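You operate a simulated robot arm through the tools that you are given. There is no shell and no other tool.

You run a simulated two-armed robot. Do the job below in one go: nothing can be reset, and whatever is moved stays where it is left.

JOB
Wipe the oil smear off the test plate's large pulley.
Fine: the test plate has no drive; red lever to slack before the guard opens; rag back, guard shut, then the lever to tight again. What is to be rubbed or washed off counts as gone when no trace of it is left.
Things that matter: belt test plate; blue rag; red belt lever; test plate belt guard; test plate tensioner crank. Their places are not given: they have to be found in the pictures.

The check looks at the end state, three seconds after you hand in, the way a careful person would. Anything else that was tipped, shoved, dropped, spilled or broken makes it a failure.

ROBOT AND FRAMES
Two 7-joint arms with fingered hands on one trunk that stands fixed in place. Base frame: the origin is at the foot of the trunk, x ahead of it, y to its left, z up. Units: m, degrees, N and s.
The left shoulder is at [0.069, 0.152, 1.091], the right one opposite. With the tool pointing down near the work surface each hand reaches from about 0.46 to 0.84 m from the base axis, measured 20 degrees to its own side. Payload 3.8 kg a hand.
Tool frame (each hand has its own): the origin (TCP) lies between the finger pads and is the grasp point; the fingertips stand 0.03 m ahead of it; z points along the fingers, y is the line along which they close. The gripper opens to 0.104 m; its body begins 0.035 m behind the TCP. The gripper is a hand of 5 fingers: y runs from the thumb to the fingers, the wrist lies at [-0.015, -0.104, -0.178] in the tool frame.
Orientation is that of the tool frame in the base frame, as a unit quaternion [x, y, z, w]. With the fingers straight down and the wrist toward the robot, the tool's x, y and z point along [0, 1, 0], [1, 0, 0] and [0, 0, -1] of the base frame.

CONTROLS
- The arms move only by the tool move_arm. It takes "left_rows", "right_rows" or both (then of equal length, played together; a hand with none holds still); each is one flat list of numbers, 6 for each row, row after row: the turn, a rotation vector about the tool's x, y, z in units of 90 degrees (1.0 is 90 degrees), then the shift along the tool's x, y, z in units of 200 mm (1.0 is 200 mm). In form: [wx, wy, wz, dx, dy, dz, wx, wy, wz, dx, dy, dz, ...]. A call has 1 to 20 rows; each row is the pose to reach, as a shift and turn from the pose commanded when the call began, along the tool's axes at that moment. A call with a number of a shift or a turn outside -1 to 1 is refused whole. Rows are played at 5 a second. More than 0.05 m and 8.6 degrees between two rows, and nothing of the call is played. A pose out of reach is approached as far as the arm can. The call stops where the force on the tool passes 50 N (or 10 N more than at its start, if that is more) or the arm is blocked; 0.2 s more then pass. In this call time passes only in rows, and 0.2 s behind the last. It gives the time, the measured TCP pose, the force on the tool (base axes), the opening and the grip force at its end, in the units of the frame above (readings bear some noise), with the torque about the TCP (base axes, N m) and any sound that the robot's microphone picked up.
- Cameras (640 x 400 px; columns grow to the right, rows downward): "scene" is now at [0.1836, -0.039, 1.282]; the picture's right is [-0.40, -0.91, 0.09], its down [-0.19, -0.01, -0.98] and it looks along [0.89, -0.41, -0.17] (base axes); focal length 214 px, centre (320, 200). "left" rides on the left gripper at [-0.08, -0.078, -0.141] in its tool frame; the picture's right is [-0.78, -0.30, 0.56], its down [0.53, -0.78, 0.33] and it looks along [0.33, 0.56, 0.76] (tool axes); focal length 247 px, centre (320, 200). "right" rides on the right gripper at [0.08, -0.078, -0.141] in its tool frame; the picture's right is [-0.78, 0.30, -0.56], its down [-0.53, -0.78, 0.33] and it looks along [-0.33, 0.56, 0.76] (tool axes); focal length 247 px, centre (320, 200).
- grab_frame(camera): a new picture of that camera. It takes no simulated time.
- move_column(by): moves the trunk up (or, below 0, down) by that many m; the arms and the scene camera ride with it, the base frame stays. It gives what a move gives, with no picture.
- set_fingers(index, middle, ring, little, thumb_bend, thumb_turn, hand): sets how far each is bent, from 0 (flat) to 100 (curled in); at 30 the hand is open as for a grip, at 70 the pads meet at the TCP. One left out holds its place. A second passes; each finger stops where it meets its share of the squeeze, and holds until it gets a number again. It is the only way to open and close the hand. It gives what a move gives, with no picture; readings hold the bend of each and the force on index, middle, ring, little, thumb and palm. thumb_turn goes from beside the hand (0) to across from the fingers (100), as for a grip.
- turn_head(pan, tilt): turns the head with the scene camera to pan (to the left, within 80 degrees either way) and tilt (down, from -29 to 69), counted from straight ahead of the robot (the tilt from the chest, where the trunk bows). It gives what a move gives.
- measure_at(camera, pixels): for up to 12 pixels [column, row] of the newest picture of that camera ("zoom" is the newest enlarged one), the place [x, y, z] in the base frame of the surface seen there, good to about 0.002 m. It takes no simulated time.
- zoom(camera, box): a new picture of the part [left, top, right, bottom] of that camera's present view, enlarged. It takes no simulated time.
- job_done(): hands the job in; it is judged then, once.

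Leave the grippers open and the arms clear of the work at the hand-in unless told otherwise.

The tools are called as a command line: name --argument value ..., lists and objects as JSON in quotes. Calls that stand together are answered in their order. move_arm: Moves the arms, as the interface text tells. Its arguments: {"type":"object","properties":{"left_rows":{"type":"array","items":{"type":"number"}},"right_rows":{"type":"array","items":{"type":"number"}}},"required":[]} The other tools are called the same way: move_column (by) moves the trunk up or down; set_fingers (index, middle, ring, little, thumb_bend, thumb_turn, hand) moves the fingers one by one; turn_head (pan, tilt) turns the head that bears the scene camera; grab_frame (camera) takes a picture; measure_at (camera, pixels) gives the place of the surface under pixels of a picture; zoom (camera, box) takes an enlarged picture of a part of a camera's view; job_done () hands the job in.

At the start:

```text
time_s: 0.0
left_position: [0.5327, 0.0234, 1.2744]
left_tool_rot: [0.707, 0.707, -0.002, 0.0]
left_force: [-0.9, -0.6, -0.6]
left_torque: [0.02, 0.02, 0.01]
left_finger_gap: 0.1035
left_finger_force: 0.1
left_shape: jaw
left_bend: [30.0, 30.0, 30.0, 30.0, 30.0, 98.0]
left_finger forces: [0.0, 0.0, 0.0, 0.0, 0.0, 0.0]
right_position: [0.4352, -0.4084, 1.1674]
right_tool_rot: [0.707, 0.707, -0.001, 0.0]
right_force: [-0.9, 0.8, 0.7]
right_torque: [0.03, -0.03, -0.02]
right_finger_gap: 0.1038
right_finger_force: 0.0
right_shape: jaw
right_bend: [30.0, 30.0, 30.0, 30.0, 30.0, 98.0]
right_finger forces: [0.0, 0.1, 0.0, 0.0, 0.0, 0.0]
trunk travel left (down, up): [-0.175, 0.281]
head pan, tilt (commanded): [-24.4, -1.1]
```

scene: 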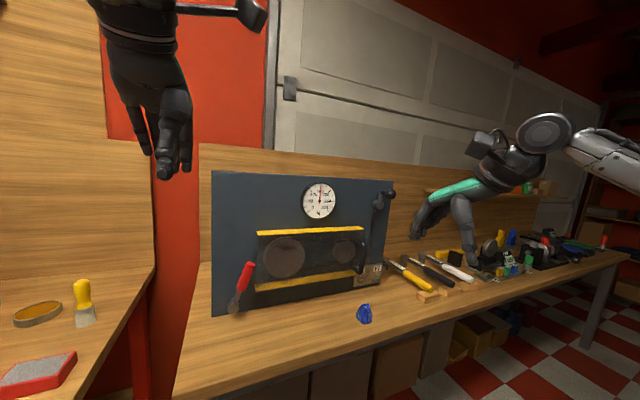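
right: 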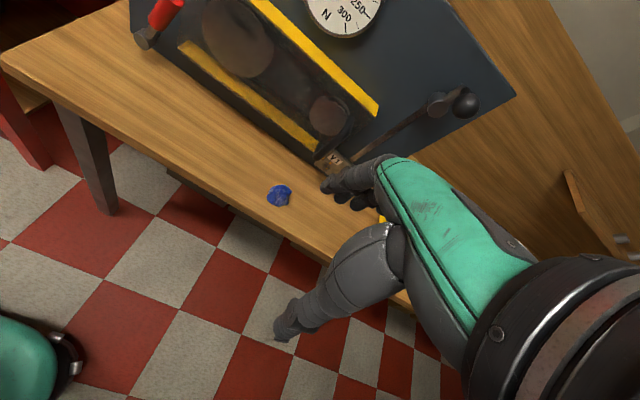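
left: 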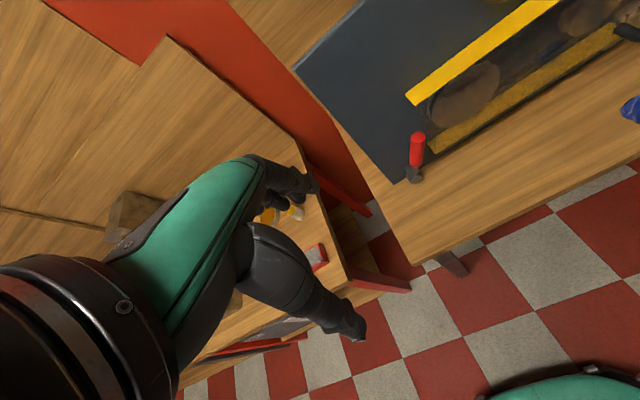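

I see the test plate with a gauge, a guard window with yellow edges, a red lever at its left, a crank at its upper right, and a blue rag on the bench. I will zoom in on the plate and measure.

zoom --camera "scene" --box '[200, 160, 420, 330]'

measure_at --camera "scene" --pixels '[[250, 265], [234, 308], [364, 314], [285, 255], [345, 250], [390, 193], [320, 200], [258, 235], [355, 231], [255, 288], [355, 270], [215, 314]]'

```text
2.35 times, centred on (310, 245) of scene
```

zoom: 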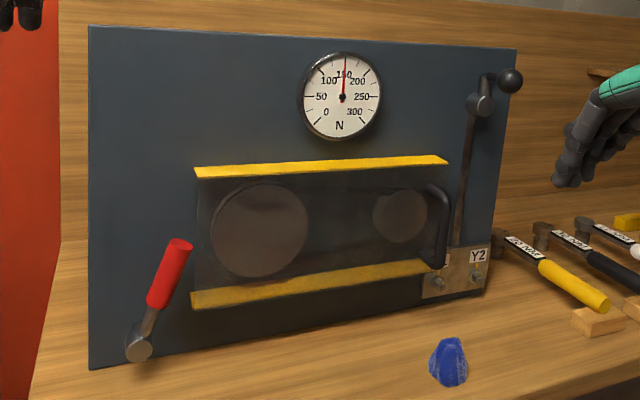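

```text
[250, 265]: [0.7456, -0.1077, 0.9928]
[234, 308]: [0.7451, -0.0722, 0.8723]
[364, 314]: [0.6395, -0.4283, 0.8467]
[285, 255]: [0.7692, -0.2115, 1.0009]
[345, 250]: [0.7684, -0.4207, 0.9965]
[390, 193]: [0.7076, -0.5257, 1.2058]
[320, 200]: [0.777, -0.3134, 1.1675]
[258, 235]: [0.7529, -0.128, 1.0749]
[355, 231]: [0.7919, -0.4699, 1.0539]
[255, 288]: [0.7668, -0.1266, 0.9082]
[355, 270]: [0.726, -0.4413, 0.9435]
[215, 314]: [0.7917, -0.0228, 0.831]
```

I will look closer at details: the guard's handle and hinge side, the lever, the crank, and the rag.

zoom --camera "scene" --box '[320, 180, 410, 300]'

zoom --camera "scene" --box '[215, 220, 315, 320]'

zoom --camera "right" --box '[120, 0, 520, 220]'

zoom --camera "left" --box '[360, 0, 640, 200]'

```text
3.33 times, centred on (365, 240) of scene
```

zoom: 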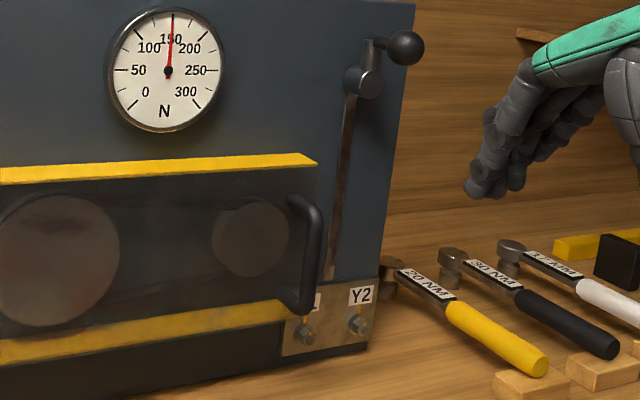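

```text
4.00 times, centred on (265, 270) of scene
```

zoom: 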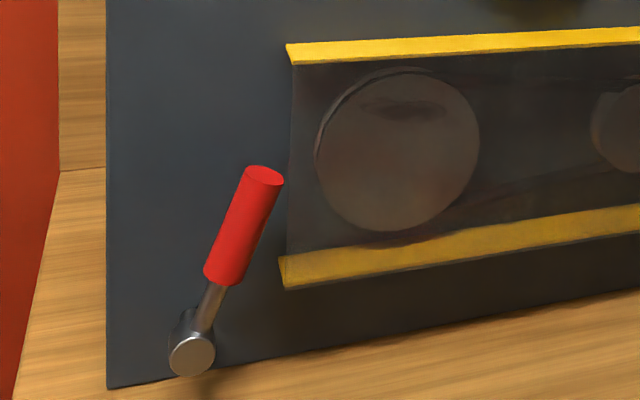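

```text
1.60 times, centred on (320, 110) of right
```

zoom: 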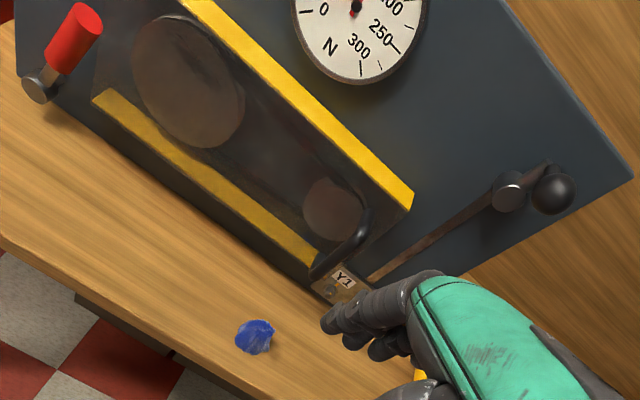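

```text
2.00 times, centred on (500, 100) of left
```

zoom: 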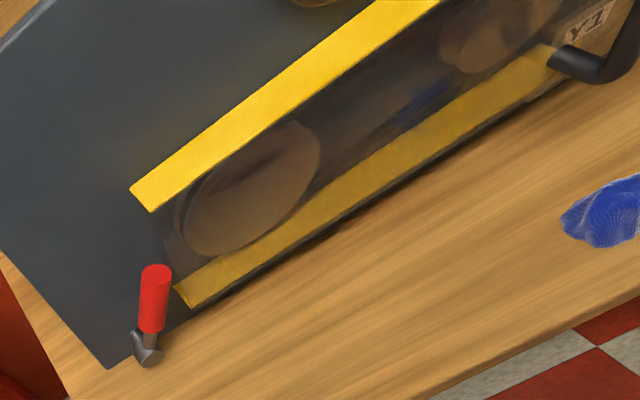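

The guard looks like a clear front between two yellow ledges with a black handle at its right end. I will turn the head down to get the whole plate and bench better in view.

turn_head --pan -25 --tilt 22

grab_frame --camera "scene"

```text
time_s: 0.9
left_position: [0.5329, 0.0219, 1.2752]
left_tool_rot: [0.707, 0.707, -0.001, -0.001]
left_force: [-0.7, -0.6, 0.3]
left_torque: [0.0, -0.02, 0.04]
left_finger_gap: 0.1038
left_finger_force: 0.0
left_shape: jaw
left_bend: [30.0, 30.0, 30.0, 30.0, 30.0, 98.0]
left_finger forces: [0.0, 0.0, 0.0, 0.1, 0.0, 0.1]
right_position: [0.4344, -0.4078, 1.1675]
right_tool_rot: [0.707, 0.707, 0.0, 0.0]
right_force: [0.3, 0.7, 0.0]
right_torque: [-0.02, 0.01, 0.01]
right_finger_gap: 0.1038
right_finger_force: 0.1
right_shape: jaw
right_bend: [30.0, 30.0, 30.0, 30.0, 30.0, 98.0]
right_finger forces: [0.0, 0.1, 0.0, 0.0, 0.0, 0.0]
trunk travel left (down, up): [-0.175, 0.281]
head pan, tilt (commanded): [-25.0, 22.0]
```

```text
taken
```

scene: 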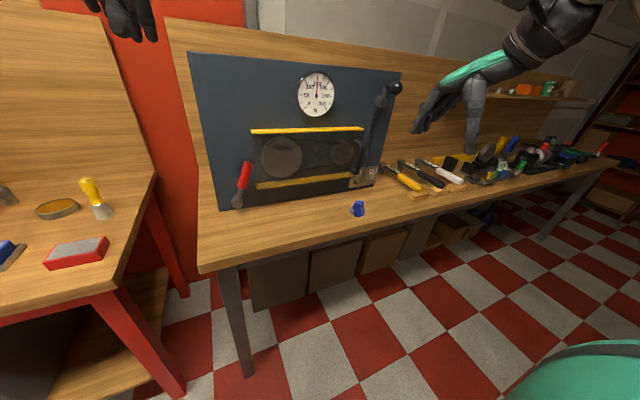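

Now I zoom on the guard from this view and on the handle end.

zoom --camera "scene" --box '[235, 115, 395, 215]'

measure_at --camera "zoom" --pixels '[[70, 60], [500, 55], [90, 290], [470, 260], [180, 170], [430, 150], [495, 150], [500, 180], [495, 225], [40, 230], [15, 365], [495, 320]]'

zoom --camera "scene" --box '[330, 60, 420, 220]'

```text
4.00 times, centred on (315, 165) of scene
```

zoom: 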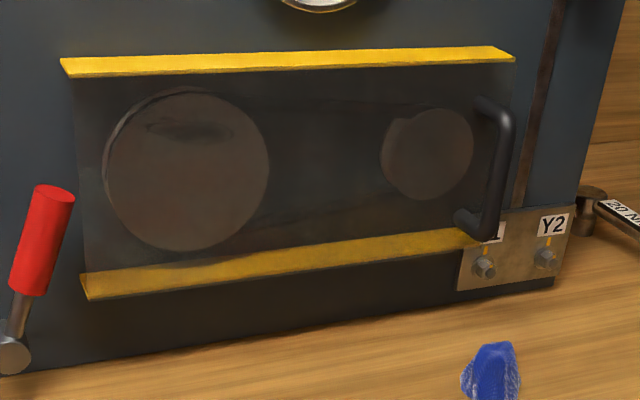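

```text
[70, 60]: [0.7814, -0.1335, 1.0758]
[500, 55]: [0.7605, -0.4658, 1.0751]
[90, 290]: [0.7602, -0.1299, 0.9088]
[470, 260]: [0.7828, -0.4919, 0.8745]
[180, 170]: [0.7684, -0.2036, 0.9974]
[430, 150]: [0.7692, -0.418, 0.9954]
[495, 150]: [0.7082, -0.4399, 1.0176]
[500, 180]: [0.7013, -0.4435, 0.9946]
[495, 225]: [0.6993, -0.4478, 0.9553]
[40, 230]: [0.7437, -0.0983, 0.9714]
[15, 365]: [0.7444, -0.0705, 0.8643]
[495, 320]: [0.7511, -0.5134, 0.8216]
```

```text
2.50 times, centred on (375, 140) of scene
```

zoom: 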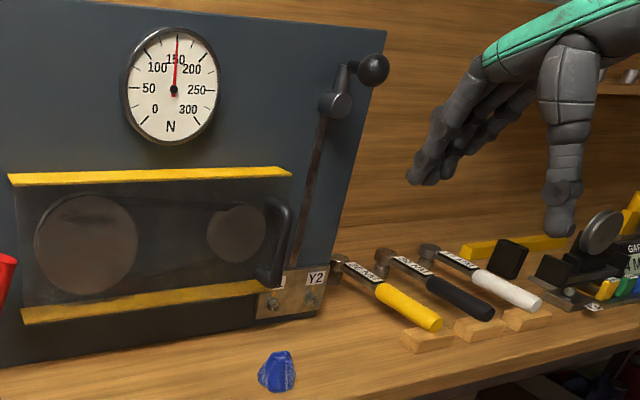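

Depth seems to pass through the clear pane (it reads the pulley at x≈0.768). I zoom closely on the lever and the guard's left edge, and measure.

zoom --camera "scene" --box '[225, 125, 305, 215]'

measure_at --camera "zoom" --pixels '[[162, 150], [175, 170], [150, 175], [140, 230], [125, 260], [110, 310], [90, 352], [100, 375], [215, 268], [215, 250], [188, 30], [190, 45]]'

```text
4.44 times, centred on (265, 170) of scene
```

zoom: 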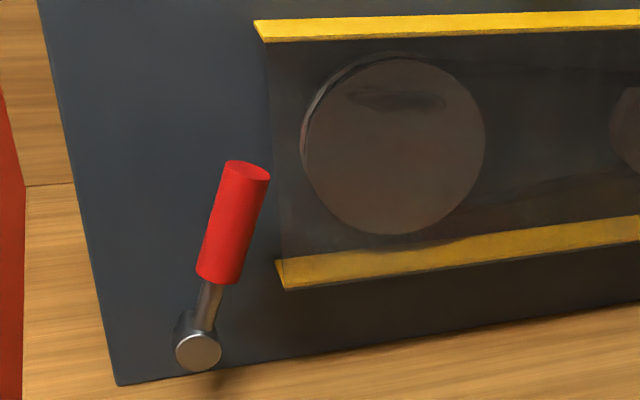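

```text
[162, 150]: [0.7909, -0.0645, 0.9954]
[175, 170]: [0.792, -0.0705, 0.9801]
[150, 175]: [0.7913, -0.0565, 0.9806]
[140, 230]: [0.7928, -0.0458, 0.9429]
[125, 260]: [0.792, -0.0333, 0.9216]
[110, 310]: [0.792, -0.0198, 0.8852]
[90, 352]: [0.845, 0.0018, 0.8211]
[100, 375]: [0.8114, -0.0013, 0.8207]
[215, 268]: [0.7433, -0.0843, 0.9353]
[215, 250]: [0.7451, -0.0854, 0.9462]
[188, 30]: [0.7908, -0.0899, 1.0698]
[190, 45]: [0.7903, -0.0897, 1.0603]
```

I mis-scaled some pixels; I measure the lever grip, hub, and ledge corners again.

measure_at --camera "zoom" --pixels '[[247, 173], [236, 200], [228, 240], [218, 275], [206, 310], [198, 353], [183, 325], [264, 38], [258, 23], [288, 285], [280, 264], [440, 30]]'

measure_at --camera "scene" --pixels '[[357, 209], [352, 210], [362, 210], [357, 204], [357, 214], [396, 87], [380, 100], [373, 140], [363, 167], [370, 176]]'

```text
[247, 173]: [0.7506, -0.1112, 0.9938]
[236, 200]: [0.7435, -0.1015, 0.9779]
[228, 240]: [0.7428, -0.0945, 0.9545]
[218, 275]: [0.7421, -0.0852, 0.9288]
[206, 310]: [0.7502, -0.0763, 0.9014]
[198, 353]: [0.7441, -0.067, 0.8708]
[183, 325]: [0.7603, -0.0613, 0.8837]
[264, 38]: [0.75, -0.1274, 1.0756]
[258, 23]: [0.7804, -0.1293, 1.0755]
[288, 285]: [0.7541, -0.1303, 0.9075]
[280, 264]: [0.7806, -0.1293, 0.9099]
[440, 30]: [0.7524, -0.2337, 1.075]
```

```text
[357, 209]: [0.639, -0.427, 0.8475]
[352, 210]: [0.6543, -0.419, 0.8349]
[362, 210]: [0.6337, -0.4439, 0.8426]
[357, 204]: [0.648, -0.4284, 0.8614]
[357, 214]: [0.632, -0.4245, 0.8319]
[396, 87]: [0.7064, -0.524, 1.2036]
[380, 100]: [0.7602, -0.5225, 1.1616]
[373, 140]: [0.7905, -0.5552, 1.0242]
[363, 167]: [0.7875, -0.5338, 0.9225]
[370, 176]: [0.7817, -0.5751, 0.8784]
```

The lever is tilted about 20° toward the guard (hub at y≈-0.067, z≈0.871; grip tip at y≈-0.111, z≈1.0); its tip nearly touches the guard's left edge (y≈-0.128), so slack should be to the left. I will first shape the right hand into a pointing index and look at it, high above everything.

set_fingers --hand "right" --index 20 --middle 100 --ring 100 --little 100

grab_frame --camera "right"

grab_frame --camera "scene"

zoom --camera "scene" --box '[400, 10, 620, 160]'

```text
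time_s: 1.9
left_position: [0.5336, 0.0228, 1.2756]
left_tool_rot: [0.707, 0.708, -0.001, 0.001]
left_force: [0.5, -0.9, -0.6]
left_torque: [0.02, -0.02, 0.01]
left_finger_gap: 0.1036
left_finger_force: 0.0
left_shape: jaw
left_bend: [30.0, 30.0, 30.0, 30.0, 30.0, 98.0]
left_finger forces: [0.1, 0.1, 0.1, 0.1, 0.0, 0.1]
right_position: [0.4354, -0.4072, 1.1673]
right_tool_rot: [0.707, 0.707, 0.0, 0.0]
right_force: [0.1, -0.2, 0.1]
right_torque: [0.0, 0.0, -0.01]
right_finger_gap: 0.1173
right_finger_force: 0.0
right_shape: fingers
right_bend: [20.0, 100.0, 100.0, 100.0, 30.0, 98.0]
right_finger forces: [0.0, 0.0, 0.0, 0.1, 0.0, 0.0]
trunk travel left (down, up): [-0.175, 0.281]
head pan, tilt (commanded): [-25.0, 22.0]
```

```text
taken
```

right: 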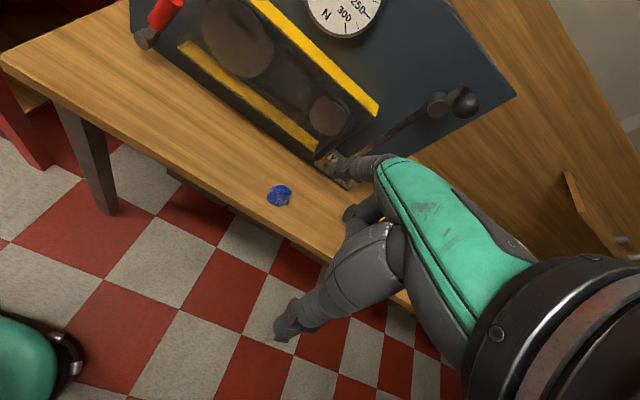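

```text
taken
```

scene: 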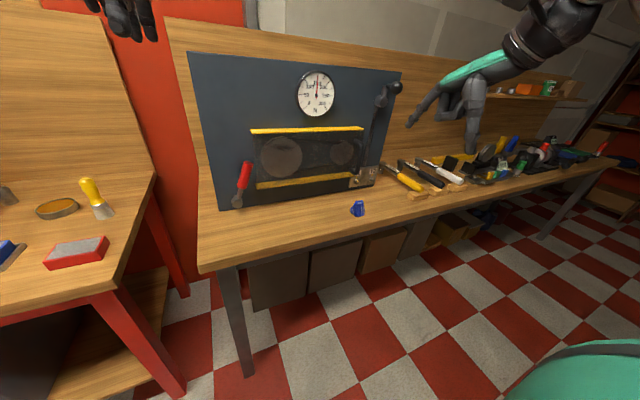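

```text
2.67 times, centred on (510, 85) of scene
```

zoom: 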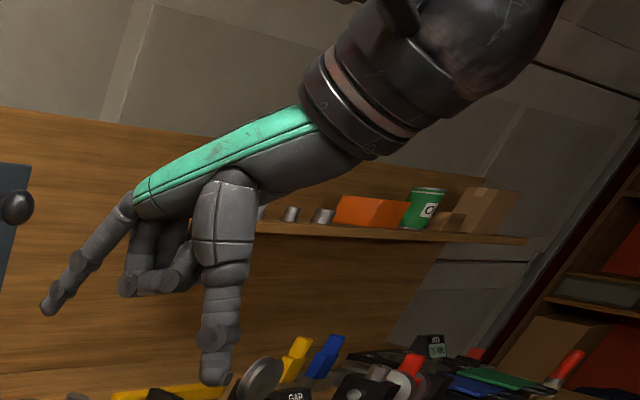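

The index now points while the others curl. I measure fingertip and knuckle positions to learn the hand's shape.

measure_at --camera "zoom" --pixels '[[50, 302], [62, 285], [78, 265], [100, 235], [122, 207], [130, 285], [150, 290], [185, 280], [215, 375], [225, 290], [235, 190], [140, 190]]'

```text
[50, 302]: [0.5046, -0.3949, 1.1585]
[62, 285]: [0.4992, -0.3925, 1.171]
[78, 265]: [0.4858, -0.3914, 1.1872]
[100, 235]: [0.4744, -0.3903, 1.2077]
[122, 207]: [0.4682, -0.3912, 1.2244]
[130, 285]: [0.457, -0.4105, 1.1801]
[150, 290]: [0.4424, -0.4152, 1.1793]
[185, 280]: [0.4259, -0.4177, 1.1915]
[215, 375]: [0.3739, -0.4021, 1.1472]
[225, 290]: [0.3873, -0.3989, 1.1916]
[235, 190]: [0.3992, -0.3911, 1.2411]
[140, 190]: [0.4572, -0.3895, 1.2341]
```

The index tip lies at about tool [+0.005, +0.07, +0.012]. The thumb hangs low; I will curl it away, then look again.

set_fingers --hand "right" --index 15 --thumb_bend 100 --thumb_turn 60

zoom --camera "scene" --box '[400, 10, 620, 160]'

```text
time_s: 2.9
left_position: [0.5321, 0.022, 1.2754]
left_tool_rot: [0.707, 0.707, -0.002, 0.001]
left_force: [-0.9, 1.2, 0.0]
left_torque: [0.03, 0.01, -0.03]
left_finger_gap: 0.1036
left_finger_force: 0.0
left_shape: jaw
left_bend: [30.0, 30.0, 30.0, 30.0, 30.0, 98.0]
left_finger forces: [0.0, 0.0, 0.0, 0.1, 0.0, 0.0]
right_position: [0.4364, -0.4061, 1.1663]
right_tool_rot: [0.707, 0.707, 0.0, -0.001]
right_force: [-0.1, -0.3, -0.2]
right_torque: [0.02, 0.0, 0.01]
right_finger_gap: 0.0396
right_finger_force: 0.0
right_shape: fingers
right_bend: [15.0, 100.0, 100.0, 100.0, 100.0, 62.0]
right_finger forces: [0.1, 0.0, 0.1, 0.0, 0.0, 0.0]
trunk travel left (down, up): [-0.175, 0.281]
head pan, tilt (commanded): [-25.0, 22.0]
```

```text
2.67 times, centred on (510, 85) of scene
```

zoom: 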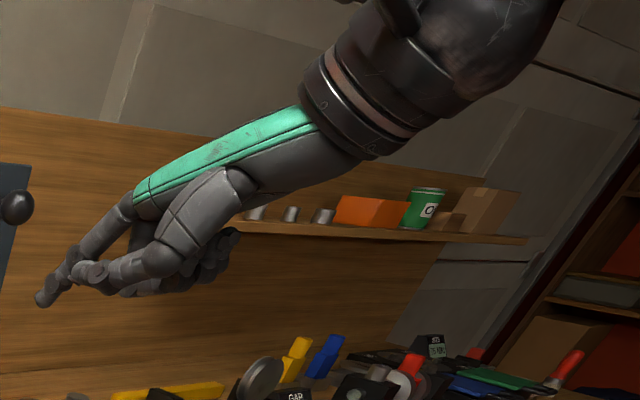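

The thumb lies alongside the index; I turn it across so that it tucks under the curled fingers.

set_fingers --hand "right" --index 10 --thumb_bend 90 --thumb_turn 100

zoom --camera "scene" --box '[400, 10, 620, 160]'

grab_frame --camera "right"

```text
time_s: 3.9
left_position: [0.5327, 0.0229, 1.2753]
left_tool_rot: [0.707, 0.707, -0.001, 0.0]
left_force: [-1.0, 0.1, -0.1]
left_torque: [0.0, 0.0, 0.01]
left_finger_gap: 0.1037
left_finger_force: 0.1
left_shape: jaw
left_bend: [30.0, 30.0, 30.0, 30.0, 30.0, 98.0]
left_finger forces: [0.1, 0.0, 0.0, 0.1, 0.0, 0.0]
right_position: [0.4364, -0.4077, 1.1665]
right_tool_rot: [0.707, 0.707, 0.0, 0.0]
right_force: [-0.4, 0.1, 0.5]
right_torque: [0.01, 0.0, -0.02]
right_finger_gap: 0.0448
right_finger_force: 0.0
right_shape: fingers
right_bend: [10.0, 100.0, 100.0, 100.0, 90.0, 100.0]
right_finger forces: [0.1, 0.0, 0.1, 0.0, 0.0, 0.1]
trunk travel left (down, up): [-0.175, 0.281]
head pan, tilt (commanded): [-25.0, 22.0]
```

```text
2.67 times, centred on (510, 85) of scene
```

zoom: 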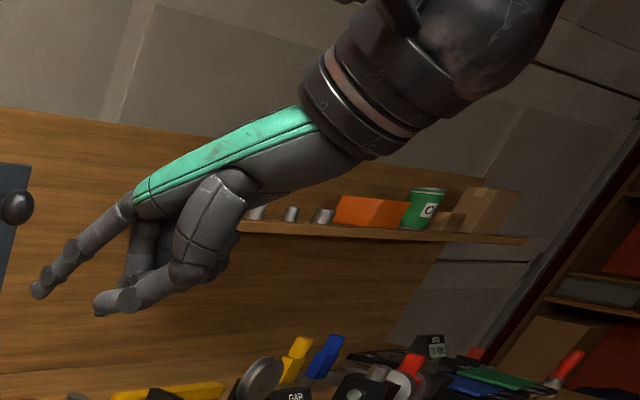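

```text
taken
```

right: 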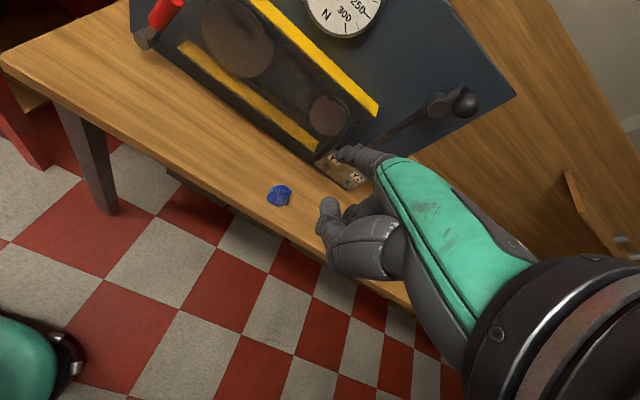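

I measure the index tip and thumb tip now.

measure_at --camera "zoom" --pixels '[[40, 291], [36, 286], [55, 270], [75, 250], [125, 210], [102, 305], [125, 297], [150, 290], [190, 265], [215, 220]]'

```text
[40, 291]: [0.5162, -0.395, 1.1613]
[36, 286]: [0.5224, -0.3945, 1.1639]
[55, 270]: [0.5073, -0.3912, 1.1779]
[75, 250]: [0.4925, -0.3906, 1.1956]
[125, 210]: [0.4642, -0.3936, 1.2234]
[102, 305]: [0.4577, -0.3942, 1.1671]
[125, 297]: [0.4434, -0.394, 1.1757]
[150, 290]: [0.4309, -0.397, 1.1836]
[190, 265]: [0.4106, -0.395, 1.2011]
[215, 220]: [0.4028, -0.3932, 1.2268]
```

Index tip is about tool [0.005, 0.085, 0.006], pointing 48° down. I will pitch the right hand up 35° while moving left/forward to roughly (0.536, -0.258, 1.117), well clear of the plate.

move_arm --right_rows '[-0.0486, 0, 0, 0.0938, 0.0625, 0.0313, -0.0972, 0, 0, 0.1875, 0.125, 0.0625, -0.1458, 0, 0, 0.2813, 0.1875, 0.0938, -0.1944, 0, 0, 0.375, 0.25, 0.125, -0.2431, 0, 0, 0.4688, 0.3125, 0.1563, -0.2917, 0, 0, 0.5625, 0.375, 0.1875, -0.3403, 0, 0, 0.6563, 0.4375, 0.2188, -0.389, 0, 0, 0.75, 0.5, 0.25]'

grab_frame --camera "scene"

```text
time_s: 5.7
left_position: [0.534, 0.0229, 1.2744]
left_tool_rot: [0.707, 0.707, -0.002, -0.001]
left_force: [0.2, -0.7, 0.9]
left_torque: [0.0, -0.04, -0.02]
left_finger_gap: 0.1037
left_finger_force: 0.1
left_shape: jaw
left_bend: [30.0, 30.0, 30.0, 30.0, 30.0, 98.0]
left_finger forces: [0.0, 0.1, 0.0, 0.0, 0.0, 0.0]
right_position: [0.536, -0.2576, 1.1171]
right_tool_rot: [0.674, 0.674, 0.212, 0.213]
right_force: [0.4, 0.0, -1.0]
right_torque: [0.0, 0.0, -0.02]
right_finger_gap: 0.0445
right_finger_force: 0.1
right_shape: fingers
right_bend: [10.0, 100.0, 100.0, 100.0, 90.0, 100.0]
right_finger forces: [0.0, 0.0, 0.0, 0.0, 0.0, 0.1]
trunk travel left (down, up): [-0.175, 0.281]
head pan, tilt (commanded): [-25.0, 22.0]
```

```text
taken
```

scene: 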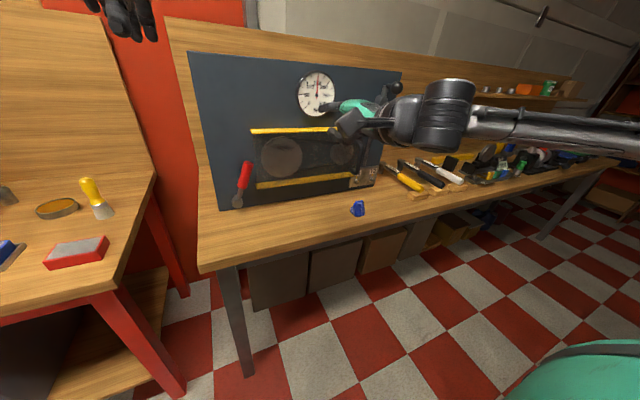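

Pose is good. I move the right hand to in front of the lever at about (0.62, -0.119, 0.937), still 5 cm short of it.

move_arm --right_rows '[0, 0, 0, 0.0869, -0.0216, 0.1223, 0, 0, 0, 0.1738, -0.0431, 0.2445, 0, 0, 0, 0.2606, -0.0647, 0.3668, 0, 0, 0, 0.3475, -0.0863, 0.489, 0, 0, 0, 0.4344, -0.1078, 0.6113, 0, 0, 0, 0.5213, -0.1294, 0.7335, 0, 0, 0, 0.6081, -0.1509, 0.8558, 0, 0, 0, 0.695, -0.1725, 0.978]'

grab_frame --camera "scene"

zoom --camera "scene" --box '[200, 115, 340, 225]'

grab_frame --camera "right"

```text
time_s: 7.5
left_position: [0.5343, 0.0235, 1.2748]
left_tool_rot: [0.707, 0.707, -0.001, 0.0]
left_force: [-0.1, 0.0, 0.1]
left_torque: [-0.02, 0.0, 0.0]
left_finger_gap: 0.1038
left_finger_force: 0.1
left_shape: jaw
left_bend: [30.0, 30.0, 30.0, 30.0, 30.0, 98.0]
left_finger forces: [0.0, 0.1, 0.0, 0.1, 0.0, 0.0]
right_position: [0.6194, -0.1211, 0.9358]
right_tool_rot: [0.675, 0.673, 0.212, 0.214]
right_force: [-0.2, -0.7, 0.0]
right_torque: [0.0, 0.01, 0.0]
right_finger_gap: 0.0448
right_finger_force: 0.1
right_shape: fingers
right_bend: [10.0, 100.0, 100.0, 100.0, 90.0, 100.0]
right_finger forces: [0.1, 0.0, 0.0, 0.1, 0.0, 0.1]
trunk travel left (down, up): [-0.175, 0.281]
head pan, tilt (commanded): [-25.0, 22.0]
```

```text
taken
```

scene: 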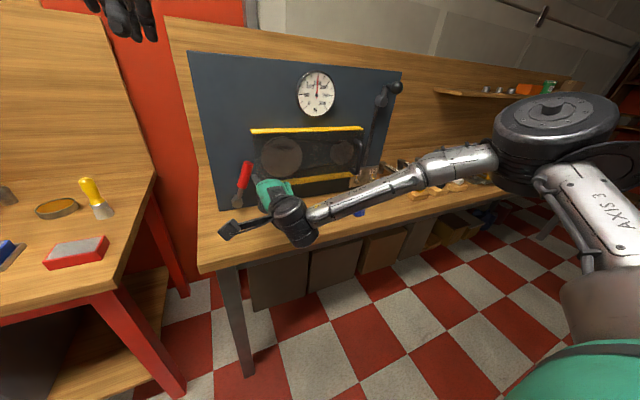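

```text
3.64 times, centred on (270, 170) of scene
```

zoom: 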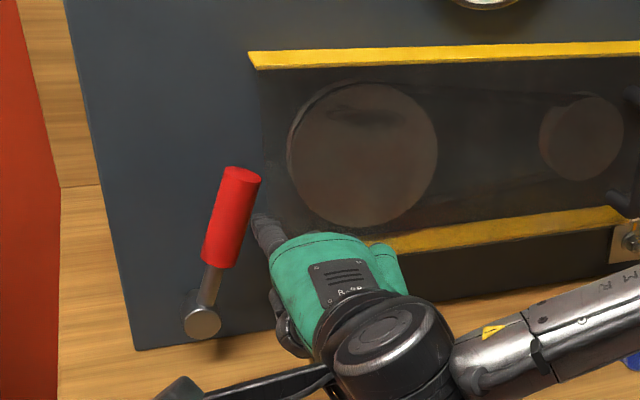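

```text
taken
```

right: 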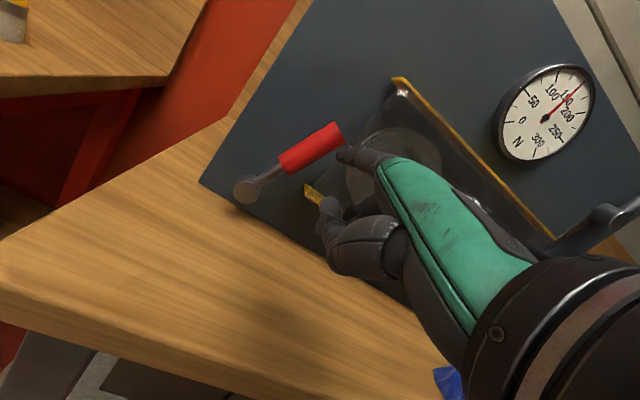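

The index tip sits at about (262, 222) in the zoom, just right of the grip. I measure it and the right-camera view.

measure_at --camera "zoom" --pixels '[[262, 220], [266, 232], [273, 246], [258, 215], [262, 60], [237, 175]]'

measure_at --camera "right" --pixels '[[348, 152], [345, 157], [328, 205], [400, 90], [310, 192], [345, 200], [405, 130]]'

zoom --camera "right" --box '[220, 70, 420, 220]'

```text
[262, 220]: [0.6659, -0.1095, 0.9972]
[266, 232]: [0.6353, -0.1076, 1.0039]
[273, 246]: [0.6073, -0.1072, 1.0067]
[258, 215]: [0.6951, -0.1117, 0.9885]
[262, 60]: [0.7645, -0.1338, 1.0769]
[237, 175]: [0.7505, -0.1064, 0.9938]
```

```text
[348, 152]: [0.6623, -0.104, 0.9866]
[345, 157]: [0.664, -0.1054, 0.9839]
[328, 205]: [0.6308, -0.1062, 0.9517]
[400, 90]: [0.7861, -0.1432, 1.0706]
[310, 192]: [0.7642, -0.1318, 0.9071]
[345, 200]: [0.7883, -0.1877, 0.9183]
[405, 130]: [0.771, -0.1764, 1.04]
```

```text
2.67 times, centred on (320, 145) of right
```

zoom: 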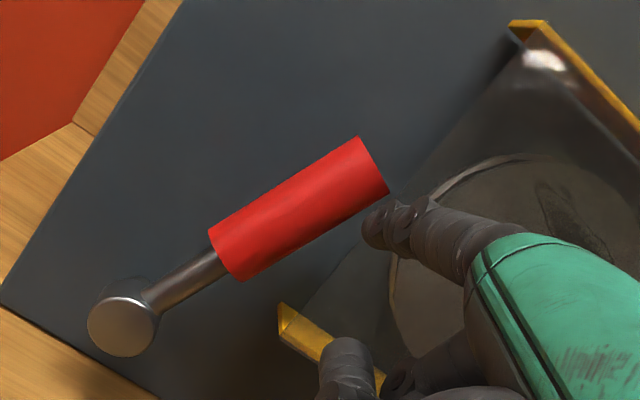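

The picture is clear. I lower the hand 63 mm and go forward 40 mm (tip to x≈0.735, z≈0.917), just short of the gap between the grip and guard, then check.

move_arm --right_rows '[0, 0, 0, 0, -0.0904, 0.129, 0, 0, 0, 0, -0.1808, 0.258, 0, 0, 0, 0, -0.099, 0.3154, 0, 0, 0, 0, -0.017, 0.373]'

zoom --camera "right" --box '[220, 70, 420, 220]'

zoom --camera "scene" --box '[210, 135, 310, 225]'

```text
time_s: 8.5
left_position: [0.5326, 0.0215, 1.2754]
left_tool_rot: [0.707, 0.707, -0.001, 0.001]
left_force: [0.3, 0.0, 0.5]
left_torque: [-0.01, -0.01, 0.0]
left_finger_gap: 0.1037
left_finger_force: 0.1
left_shape: jaw
left_bend: [30.0, 30.0, 30.0, 30.0, 30.0, 98.0]
left_finger forces: [0.1, 0.1, 0.0, 0.0, 0.0, 0.0]
right_position: [0.6612, -0.1197, 0.8715]
right_tool_rot: [0.675, 0.674, 0.213, 0.213]
right_force: [0.3, -0.1, 0.3]
right_torque: [0.0, 0.04, 0.0]
right_finger_gap: 0.0449
right_finger_force: 0.0
right_shape: fingers
right_bend: [10.0, 100.0, 100.0, 100.0, 90.0, 100.0]
right_finger forces: [0.1, 0.0, 0.1, 0.1, 0.0, 0.1]
trunk travel left (down, up): [-0.175, 0.281]
head pan, tilt (commanded): [-25.0, 22.0]
```

```text
2.67 times, centred on (320, 145) of right
```

zoom: 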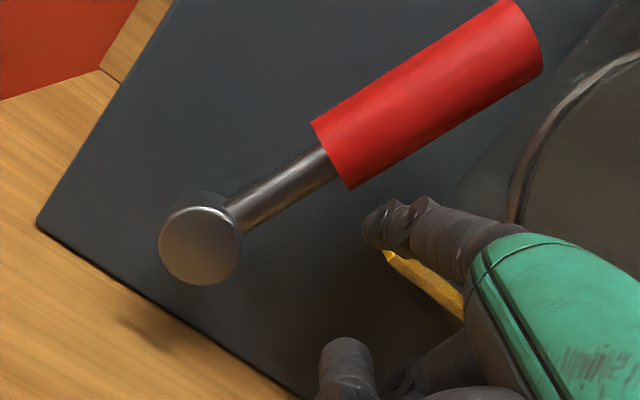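

```text
4.44 times, centred on (260, 180) of scene
```

zoom: 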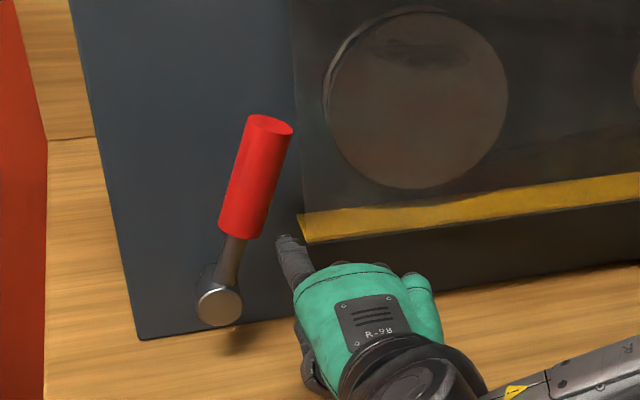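

I measure the fingertip against the shaft and the guard's lower corner.

measure_at --camera "zoom" --pixels '[[285, 240], [281, 239], [292, 250], [302, 235], [298, 217], [230, 255], [255, 236]]'

grab_frame --camera "right"

measure_at --camera "right" --pixels '[[343, 152], [348, 158], [366, 168], [365, 147], [350, 136], [322, 134]]'

```text
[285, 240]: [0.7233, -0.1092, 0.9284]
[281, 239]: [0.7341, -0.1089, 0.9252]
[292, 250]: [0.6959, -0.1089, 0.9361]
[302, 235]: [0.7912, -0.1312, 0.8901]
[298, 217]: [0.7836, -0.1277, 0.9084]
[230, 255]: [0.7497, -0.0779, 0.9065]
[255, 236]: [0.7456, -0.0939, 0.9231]
```

```text
taken
```

right: 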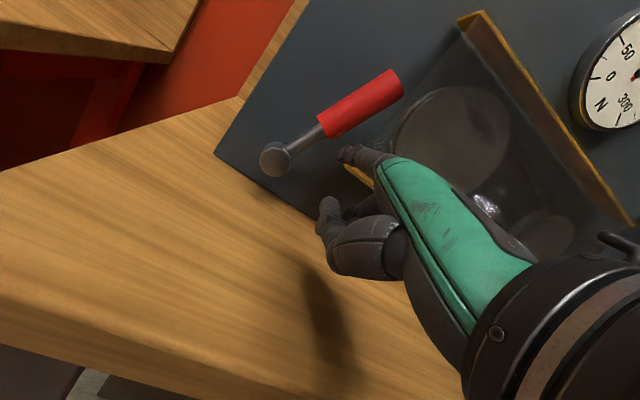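

```text
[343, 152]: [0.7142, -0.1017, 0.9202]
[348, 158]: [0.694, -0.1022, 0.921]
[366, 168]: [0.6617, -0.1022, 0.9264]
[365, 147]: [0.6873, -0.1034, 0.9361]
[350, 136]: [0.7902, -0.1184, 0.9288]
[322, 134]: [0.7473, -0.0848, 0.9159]
```

Fingertip is level with the shaft just below the grip (left side at y≈-0.102, centre z≈0.916). I shift 2 mm right, 6 mm down, then 30 mm forward into the gap.

move_arm --right_rows '[0, 0, 0, -0.01, -0.017, 0.0245, 0, 0, 0, -0.01, 0.0445, 0.0675, 0, 0, 0, -0.01, 0.106, 0.1105]'

zoom --camera "right" --box '[220, 70, 420, 220]'

zoom --camera "scene" --box '[210, 135, 310, 225]'

```text
time_s: 9.3
left_position: [0.5317, 0.0231, 1.2757]
left_tool_rot: [0.707, 0.707, -0.001, 0.0]
left_force: [0.6, -0.3, 0.5]
left_torque: [-0.03, -0.01, -0.01]
left_finger_gap: 0.1035
left_finger_force: 0.0
left_shape: jaw
left_bend: [30.0, 30.0, 30.0, 30.0, 30.0, 98.0]
left_finger forces: [0.0, 0.0, 0.1, 0.0, 0.0, 0.0]
right_position: [0.6855, -0.1247, 0.8686]
right_tool_rot: [0.674, 0.675, 0.211, 0.212]
right_force: [-0.4, -0.6, -0.7]
right_torque: [-0.03, 0.0, 0.0]
right_finger_gap: 0.0445
right_finger_force: 0.1
right_shape: fingers
right_bend: [10.0, 100.0, 100.0, 100.0, 90.0, 100.0]
right_finger forces: [0.1, 0.0, 0.0, 0.0, 0.0, 0.1]
right hand out of reach, approached as far as the arm can: row 3
trunk travel left (down, up): [-0.175, 0.281]
head pan, tilt (commanded): [-25.0, 22.0]
```

```text
2.67 times, centred on (320, 145) of right
```

zoom: 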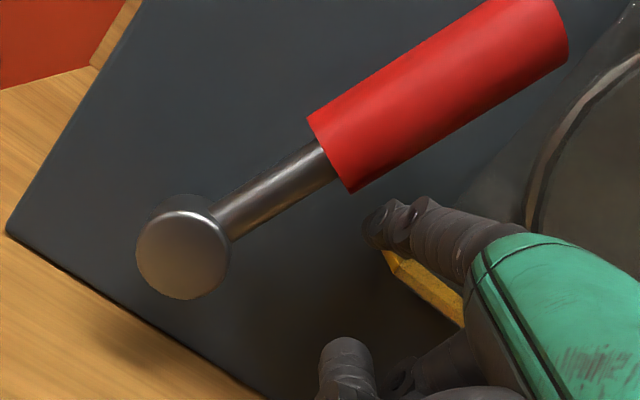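

```text
4.44 times, centred on (260, 180) of scene
```

zoom: 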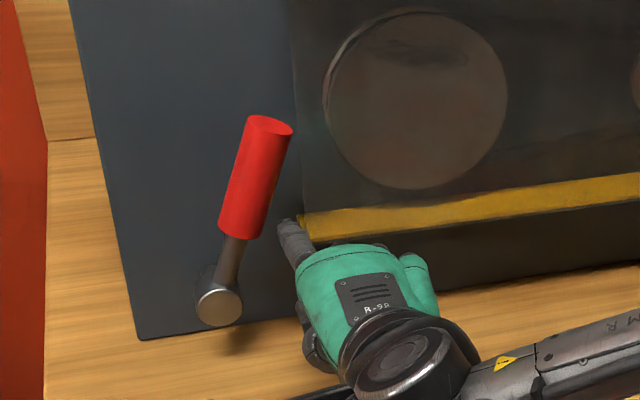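

Row 3 was at the reach limit, but the tip is at x≈0.758, alongside the shaft, no contact forces. I push left 25 mm in small rows.

move_arm --right_rows '[0, 0, 0, 0.04, 0, 0, 0, 0, 0, 0.08, 0, 0, 0, 0, 0, 0.12, 0, 0]'

zoom --camera "scene" --box '[210, 135, 310, 225]'

zoom --camera "right" --box '[220, 70, 420, 220]'

```text
time_s: 10.1
left_position: [0.5325, 0.0219, 1.2752]
left_tool_rot: [0.707, 0.708, 0.0, 0.0]
left_force: [0.0, 0.1, -0.4]
left_torque: [0.0, -0.02, -0.01]
left_finger_gap: 0.1036
left_finger_force: 0.0
left_shape: jaw
left_bend: [30.0, 30.0, 30.0, 30.0, 30.0, 98.0]
left_finger forces: [0.0, 0.0, 0.0, 0.0, 0.1, 0.0]
right_position: [0.6775, -0.1141, 0.8765]
right_tool_rot: [0.675, 0.674, 0.213, 0.213]
right_force: [-0.6, -0.7, 0.6]
right_torque: [0.06, 0.08, -0.12]
right_finger_gap: 0.0442
right_finger_force: 0.5
right_shape: fingers
right_bend: [10.0, 100.0, 100.0, 100.0, 90.0, 100.0]
right_finger forces: [1.5, 0.1, 0.1, 0.0, 0.0, 0.0]
right hand out of reach, approached as far as the arm can: row 1, 2, 3
trunk travel left (down, up): [-0.175, 0.281]
head pan, tilt (commanded): [-25.0, 22.0]
```

```text
4.44 times, centred on (260, 180) of scene
```

zoom: 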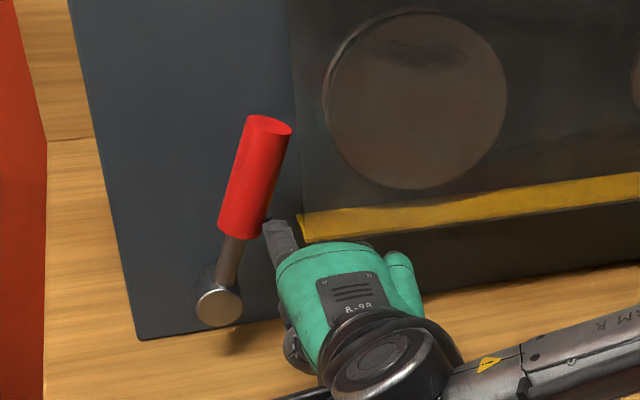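

```text
2.67 times, centred on (320, 145) of right
```

zoom: 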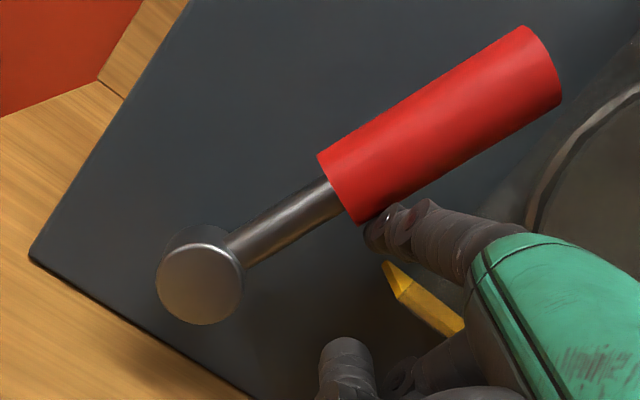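

The arm is limited in that wrist bend (hand straight ahead so far left). I back off 30 mm and 20 mm right, then I will yaw the hand left so the forearm lines up better.

move_arm --right_rows '[0, 0, 0, -0.1, -0.123, -0.086]'

```text
time_s: 10.5
left_position: [0.5307, 0.0213, 1.2766]
left_tool_rot: [0.707, 0.707, 0.0, 0.0]
left_force: [-0.2, 0.1, 0.5]
left_torque: [0.0, -0.02, -0.03]
left_finger_gap: 0.1038
left_finger_force: 0.1
left_shape: jaw
left_bend: [30.0, 30.0, 30.0, 30.0, 30.0, 98.0]
left_finger forces: [0.0, 0.1, 0.1, 0.0, 0.0, 0.0]
right_position: [0.6472, -0.132, 0.8805]
right_tool_rot: [0.674, 0.674, 0.213, 0.213]
right_force: [-0.7, 0.4, 0.2]
right_torque: [0.06, 0.01, 0.02]
right_finger_gap: 0.0447
right_finger_force: 0.1
right_shape: fingers
right_bend: [10.0, 100.0, 100.0, 100.0, 90.0, 100.0]
right_finger forces: [0.1, 0.0, 0.1, 0.0, 0.0, 0.0]
trunk travel left (down, up): [-0.175, 0.281]
head pan, tilt (commanded): [-25.0, 22.0]
```

The commanded pose is now the real one. I yaw the hand 35° left, keeping the fingertip near (0.725, -0.118, 0.912).

move_arm --right_rows '[0, 0.0446, -0.0637, -0.0345, 0.0115, 0.0233, 0, 0.0893, -0.1274, -0.069, 0.023, 0.0466, 0, 0.1339, -0.1911, -0.1035, 0.0345, 0.0699, 0, 0.1786, -0.2548, -0.138, 0.046, 0.0932, 0, 0.2232, -0.3185, -0.1725, 0.0575, 0.1165]'

zoom --camera "scene" --box '[210, 135, 310, 225]'

zoom --camera "right" --box '[220, 70, 420, 220]'

```text
time_s: 11.7
left_position: [0.5327, 0.022, 1.2746]
left_tool_rot: [0.707, 0.708, 0.0, -0.001]
left_force: [-0.2, -0.8, 0.8]
left_torque: [0.03, 0.02, -0.01]
left_finger_gap: 0.1036
left_finger_force: 0.0
left_shape: jaw
left_bend: [30.0, 30.0, 30.0, 30.0, 30.0, 98.0]
left_finger forces: [0.0, 0.0, 0.1, 0.0, 0.0, 0.0]
right_position: [0.6689, -0.1639, 0.8673]
right_tool_rot: [0.45, 0.841, 0.265, 0.143]
right_force: [0.6, 0.3, -0.2]
right_torque: [0.03, 0.02, 0.03]
right_finger_gap: 0.0447
right_finger_force: 0.0
right_shape: fingers
right_bend: [10.0, 100.0, 100.0, 100.0, 90.0, 100.0]
right_finger forces: [0.0, 0.0, 0.0, 0.0, 0.0, 0.1]
right hand out of reach, approached as far as the arm can: row 5
trunk travel left (down, up): [-0.175, 0.281]
head pan, tilt (commanded): [-25.0, 22.0]
```

```text
4.44 times, centred on (260, 180) of scene
```

zoom: 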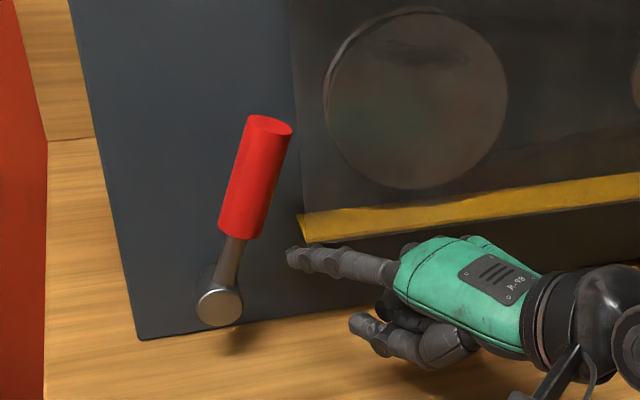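

```text
2.67 times, centred on (320, 145) of right
```

zoom: 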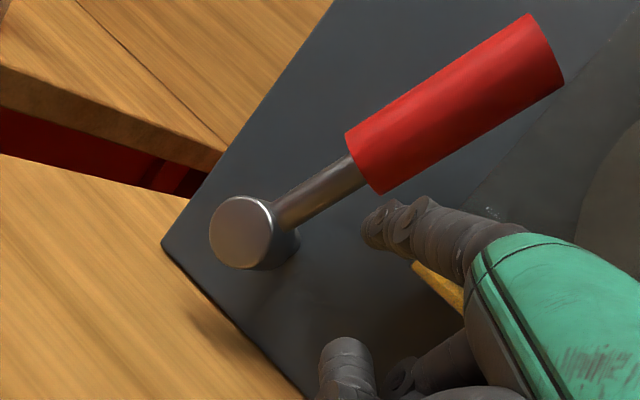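

Still limited at the last row. A lower trunk would bring the shoulder nearer the work height and ease the wrist. First I raise and retract the right hand by about 12 cm up, 6 cm back.

move_arm --right_rows '[0, 0, 0, 0.0225, 0.024, -0.1664, 0, 0, 0, 0.045, 0.048, -0.3328, 0, 0, 0, 0.0675, 0.072, -0.4991, 0, 0, 0, 0.09, 0.096, -0.6655]'

turn_head --pan 0 --tilt 50

grab_frame --camera "scene"

```text
time_s: 12.7
left_position: [0.5321, 0.024, 1.2757]
left_tool_rot: [0.708, 0.707, -0.001, 0.0]
left_force: [-0.4, -0.4, -0.3]
left_torque: [0.0, 0.03, 0.01]
left_finger_gap: 0.1037
left_finger_force: 0.1
left_shape: jaw
left_bend: [30.0, 30.0, 30.0, 30.0, 30.0, 98.0]
left_finger forces: [0.0, 0.1, 0.0, 0.1, 0.0, 0.0]
right_position: [0.608, -0.1805, 0.9864]
right_tool_rot: [0.439, 0.847, 0.266, 0.139]
right_force: [0.5, 0.3, 0.4]
right_torque: [0.01, -0.01, -0.01]
right_finger_gap: 0.0445
right_finger_force: 0.1
right_shape: fingers
right_bend: [10.0, 100.0, 100.0, 100.0, 90.0, 100.0]
right_finger forces: [0.0, 0.1, 0.1, 0.0, 0.1, 0.0]
trunk travel left (down, up): [-0.175, 0.281]
head pan, tilt (commanded): [-25.0, 22.0]
```

```text
time_s: 13.6
left_position: [0.5327, 0.0223, 1.2749]
left_tool_rot: [0.707, 0.707, -0.001, 0.0]
left_force: [-0.4, -0.3, -0.8]
left_torque: [-0.01, 0.04, -0.01]
left_finger_gap: 0.1038
left_finger_force: 0.1
left_shape: jaw
left_bend: [30.0, 30.0, 30.0, 30.0, 30.0, 98.0]
left_finger forces: [0.0, 0.0, 0.0, 0.1, 0.0, 0.0]
right_position: [0.6103, -0.1808, 0.9851]
right_tool_rot: [0.441, 0.846, 0.266, 0.139]
right_force: [1.0, 0.4, -0.4]
right_torque: [0.0, 0.0, 0.01]
right_finger_gap: 0.0445
right_finger_force: 0.1
right_shape: fingers
right_bend: [10.0, 100.0, 100.0, 100.0, 90.0, 100.0]
right_finger forces: [0.0, 0.0, 0.0, 0.0, 0.0, 0.0]
trunk travel left (down, up): [-0.175, 0.281]
head pan, tilt (commanded): [0.0, 50.0]
```

```text
taken
```

scene: 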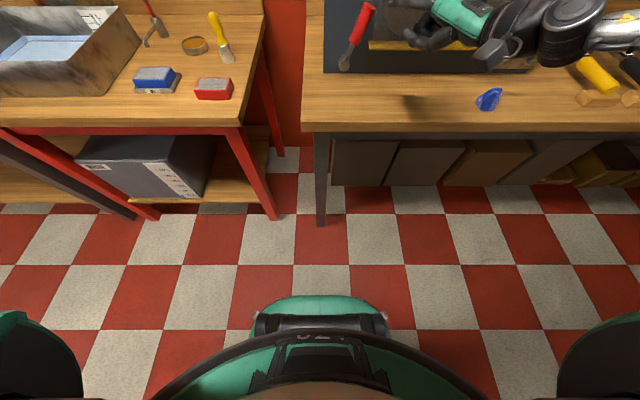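

I look right to check what the right arm and elbow are over before lowering the trunk.

turn_head --pan -45 --tilt 35

grab_frame --camera "scene"

```text
time_s: 14.7
left_position: [0.5338, 0.0224, 1.2751]
left_tool_rot: [0.707, 0.707, 0.0, 0.0]
left_force: [0.2, 0.3, 0.0]
left_torque: [0.01, -0.01, 0.01]
left_finger_gap: 0.1038
left_finger_force: 0.1
left_shape: jaw
left_bend: [30.0, 30.0, 30.0, 30.0, 30.0, 98.0]
left_finger forces: [0.0, 0.0, 0.0, 0.0, 0.0, 0.1]
right_position: [0.6105, -0.181, 0.9842]
right_tool_rot: [0.441, 0.846, 0.266, 0.139]
right_force: [-0.5, 0.2, 0.9]
right_torque: [0.03, 0.01, 0.01]
right_finger_gap: 0.0448
right_finger_force: 0.0
right_shape: fingers
right_bend: [10.0, 100.0, 100.0, 100.0, 90.0, 100.0]
right_finger forces: [0.1, 0.0, 0.1, 0.0, 0.1, 0.0]
trunk travel left (down, up): [-0.175, 0.281]
head pan, tilt (commanded): [-45.0, 35.0]
```

```text
taken
```

scene: 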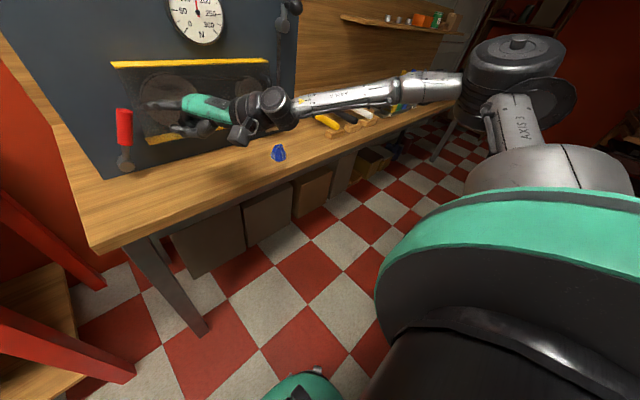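

I measure the elbow and forearm heights.

measure_at --camera "scene" --pixels '[[515, 60], [520, 130], [430, 85], [340, 97], [270, 105], [245, 130], [370, 115], [330, 125]]'

```text
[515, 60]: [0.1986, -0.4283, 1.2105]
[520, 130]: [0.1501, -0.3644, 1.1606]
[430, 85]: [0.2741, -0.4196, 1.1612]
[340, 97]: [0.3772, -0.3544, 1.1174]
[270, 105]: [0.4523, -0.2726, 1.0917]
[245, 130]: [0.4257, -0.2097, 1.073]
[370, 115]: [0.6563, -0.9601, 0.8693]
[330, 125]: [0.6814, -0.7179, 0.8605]
```

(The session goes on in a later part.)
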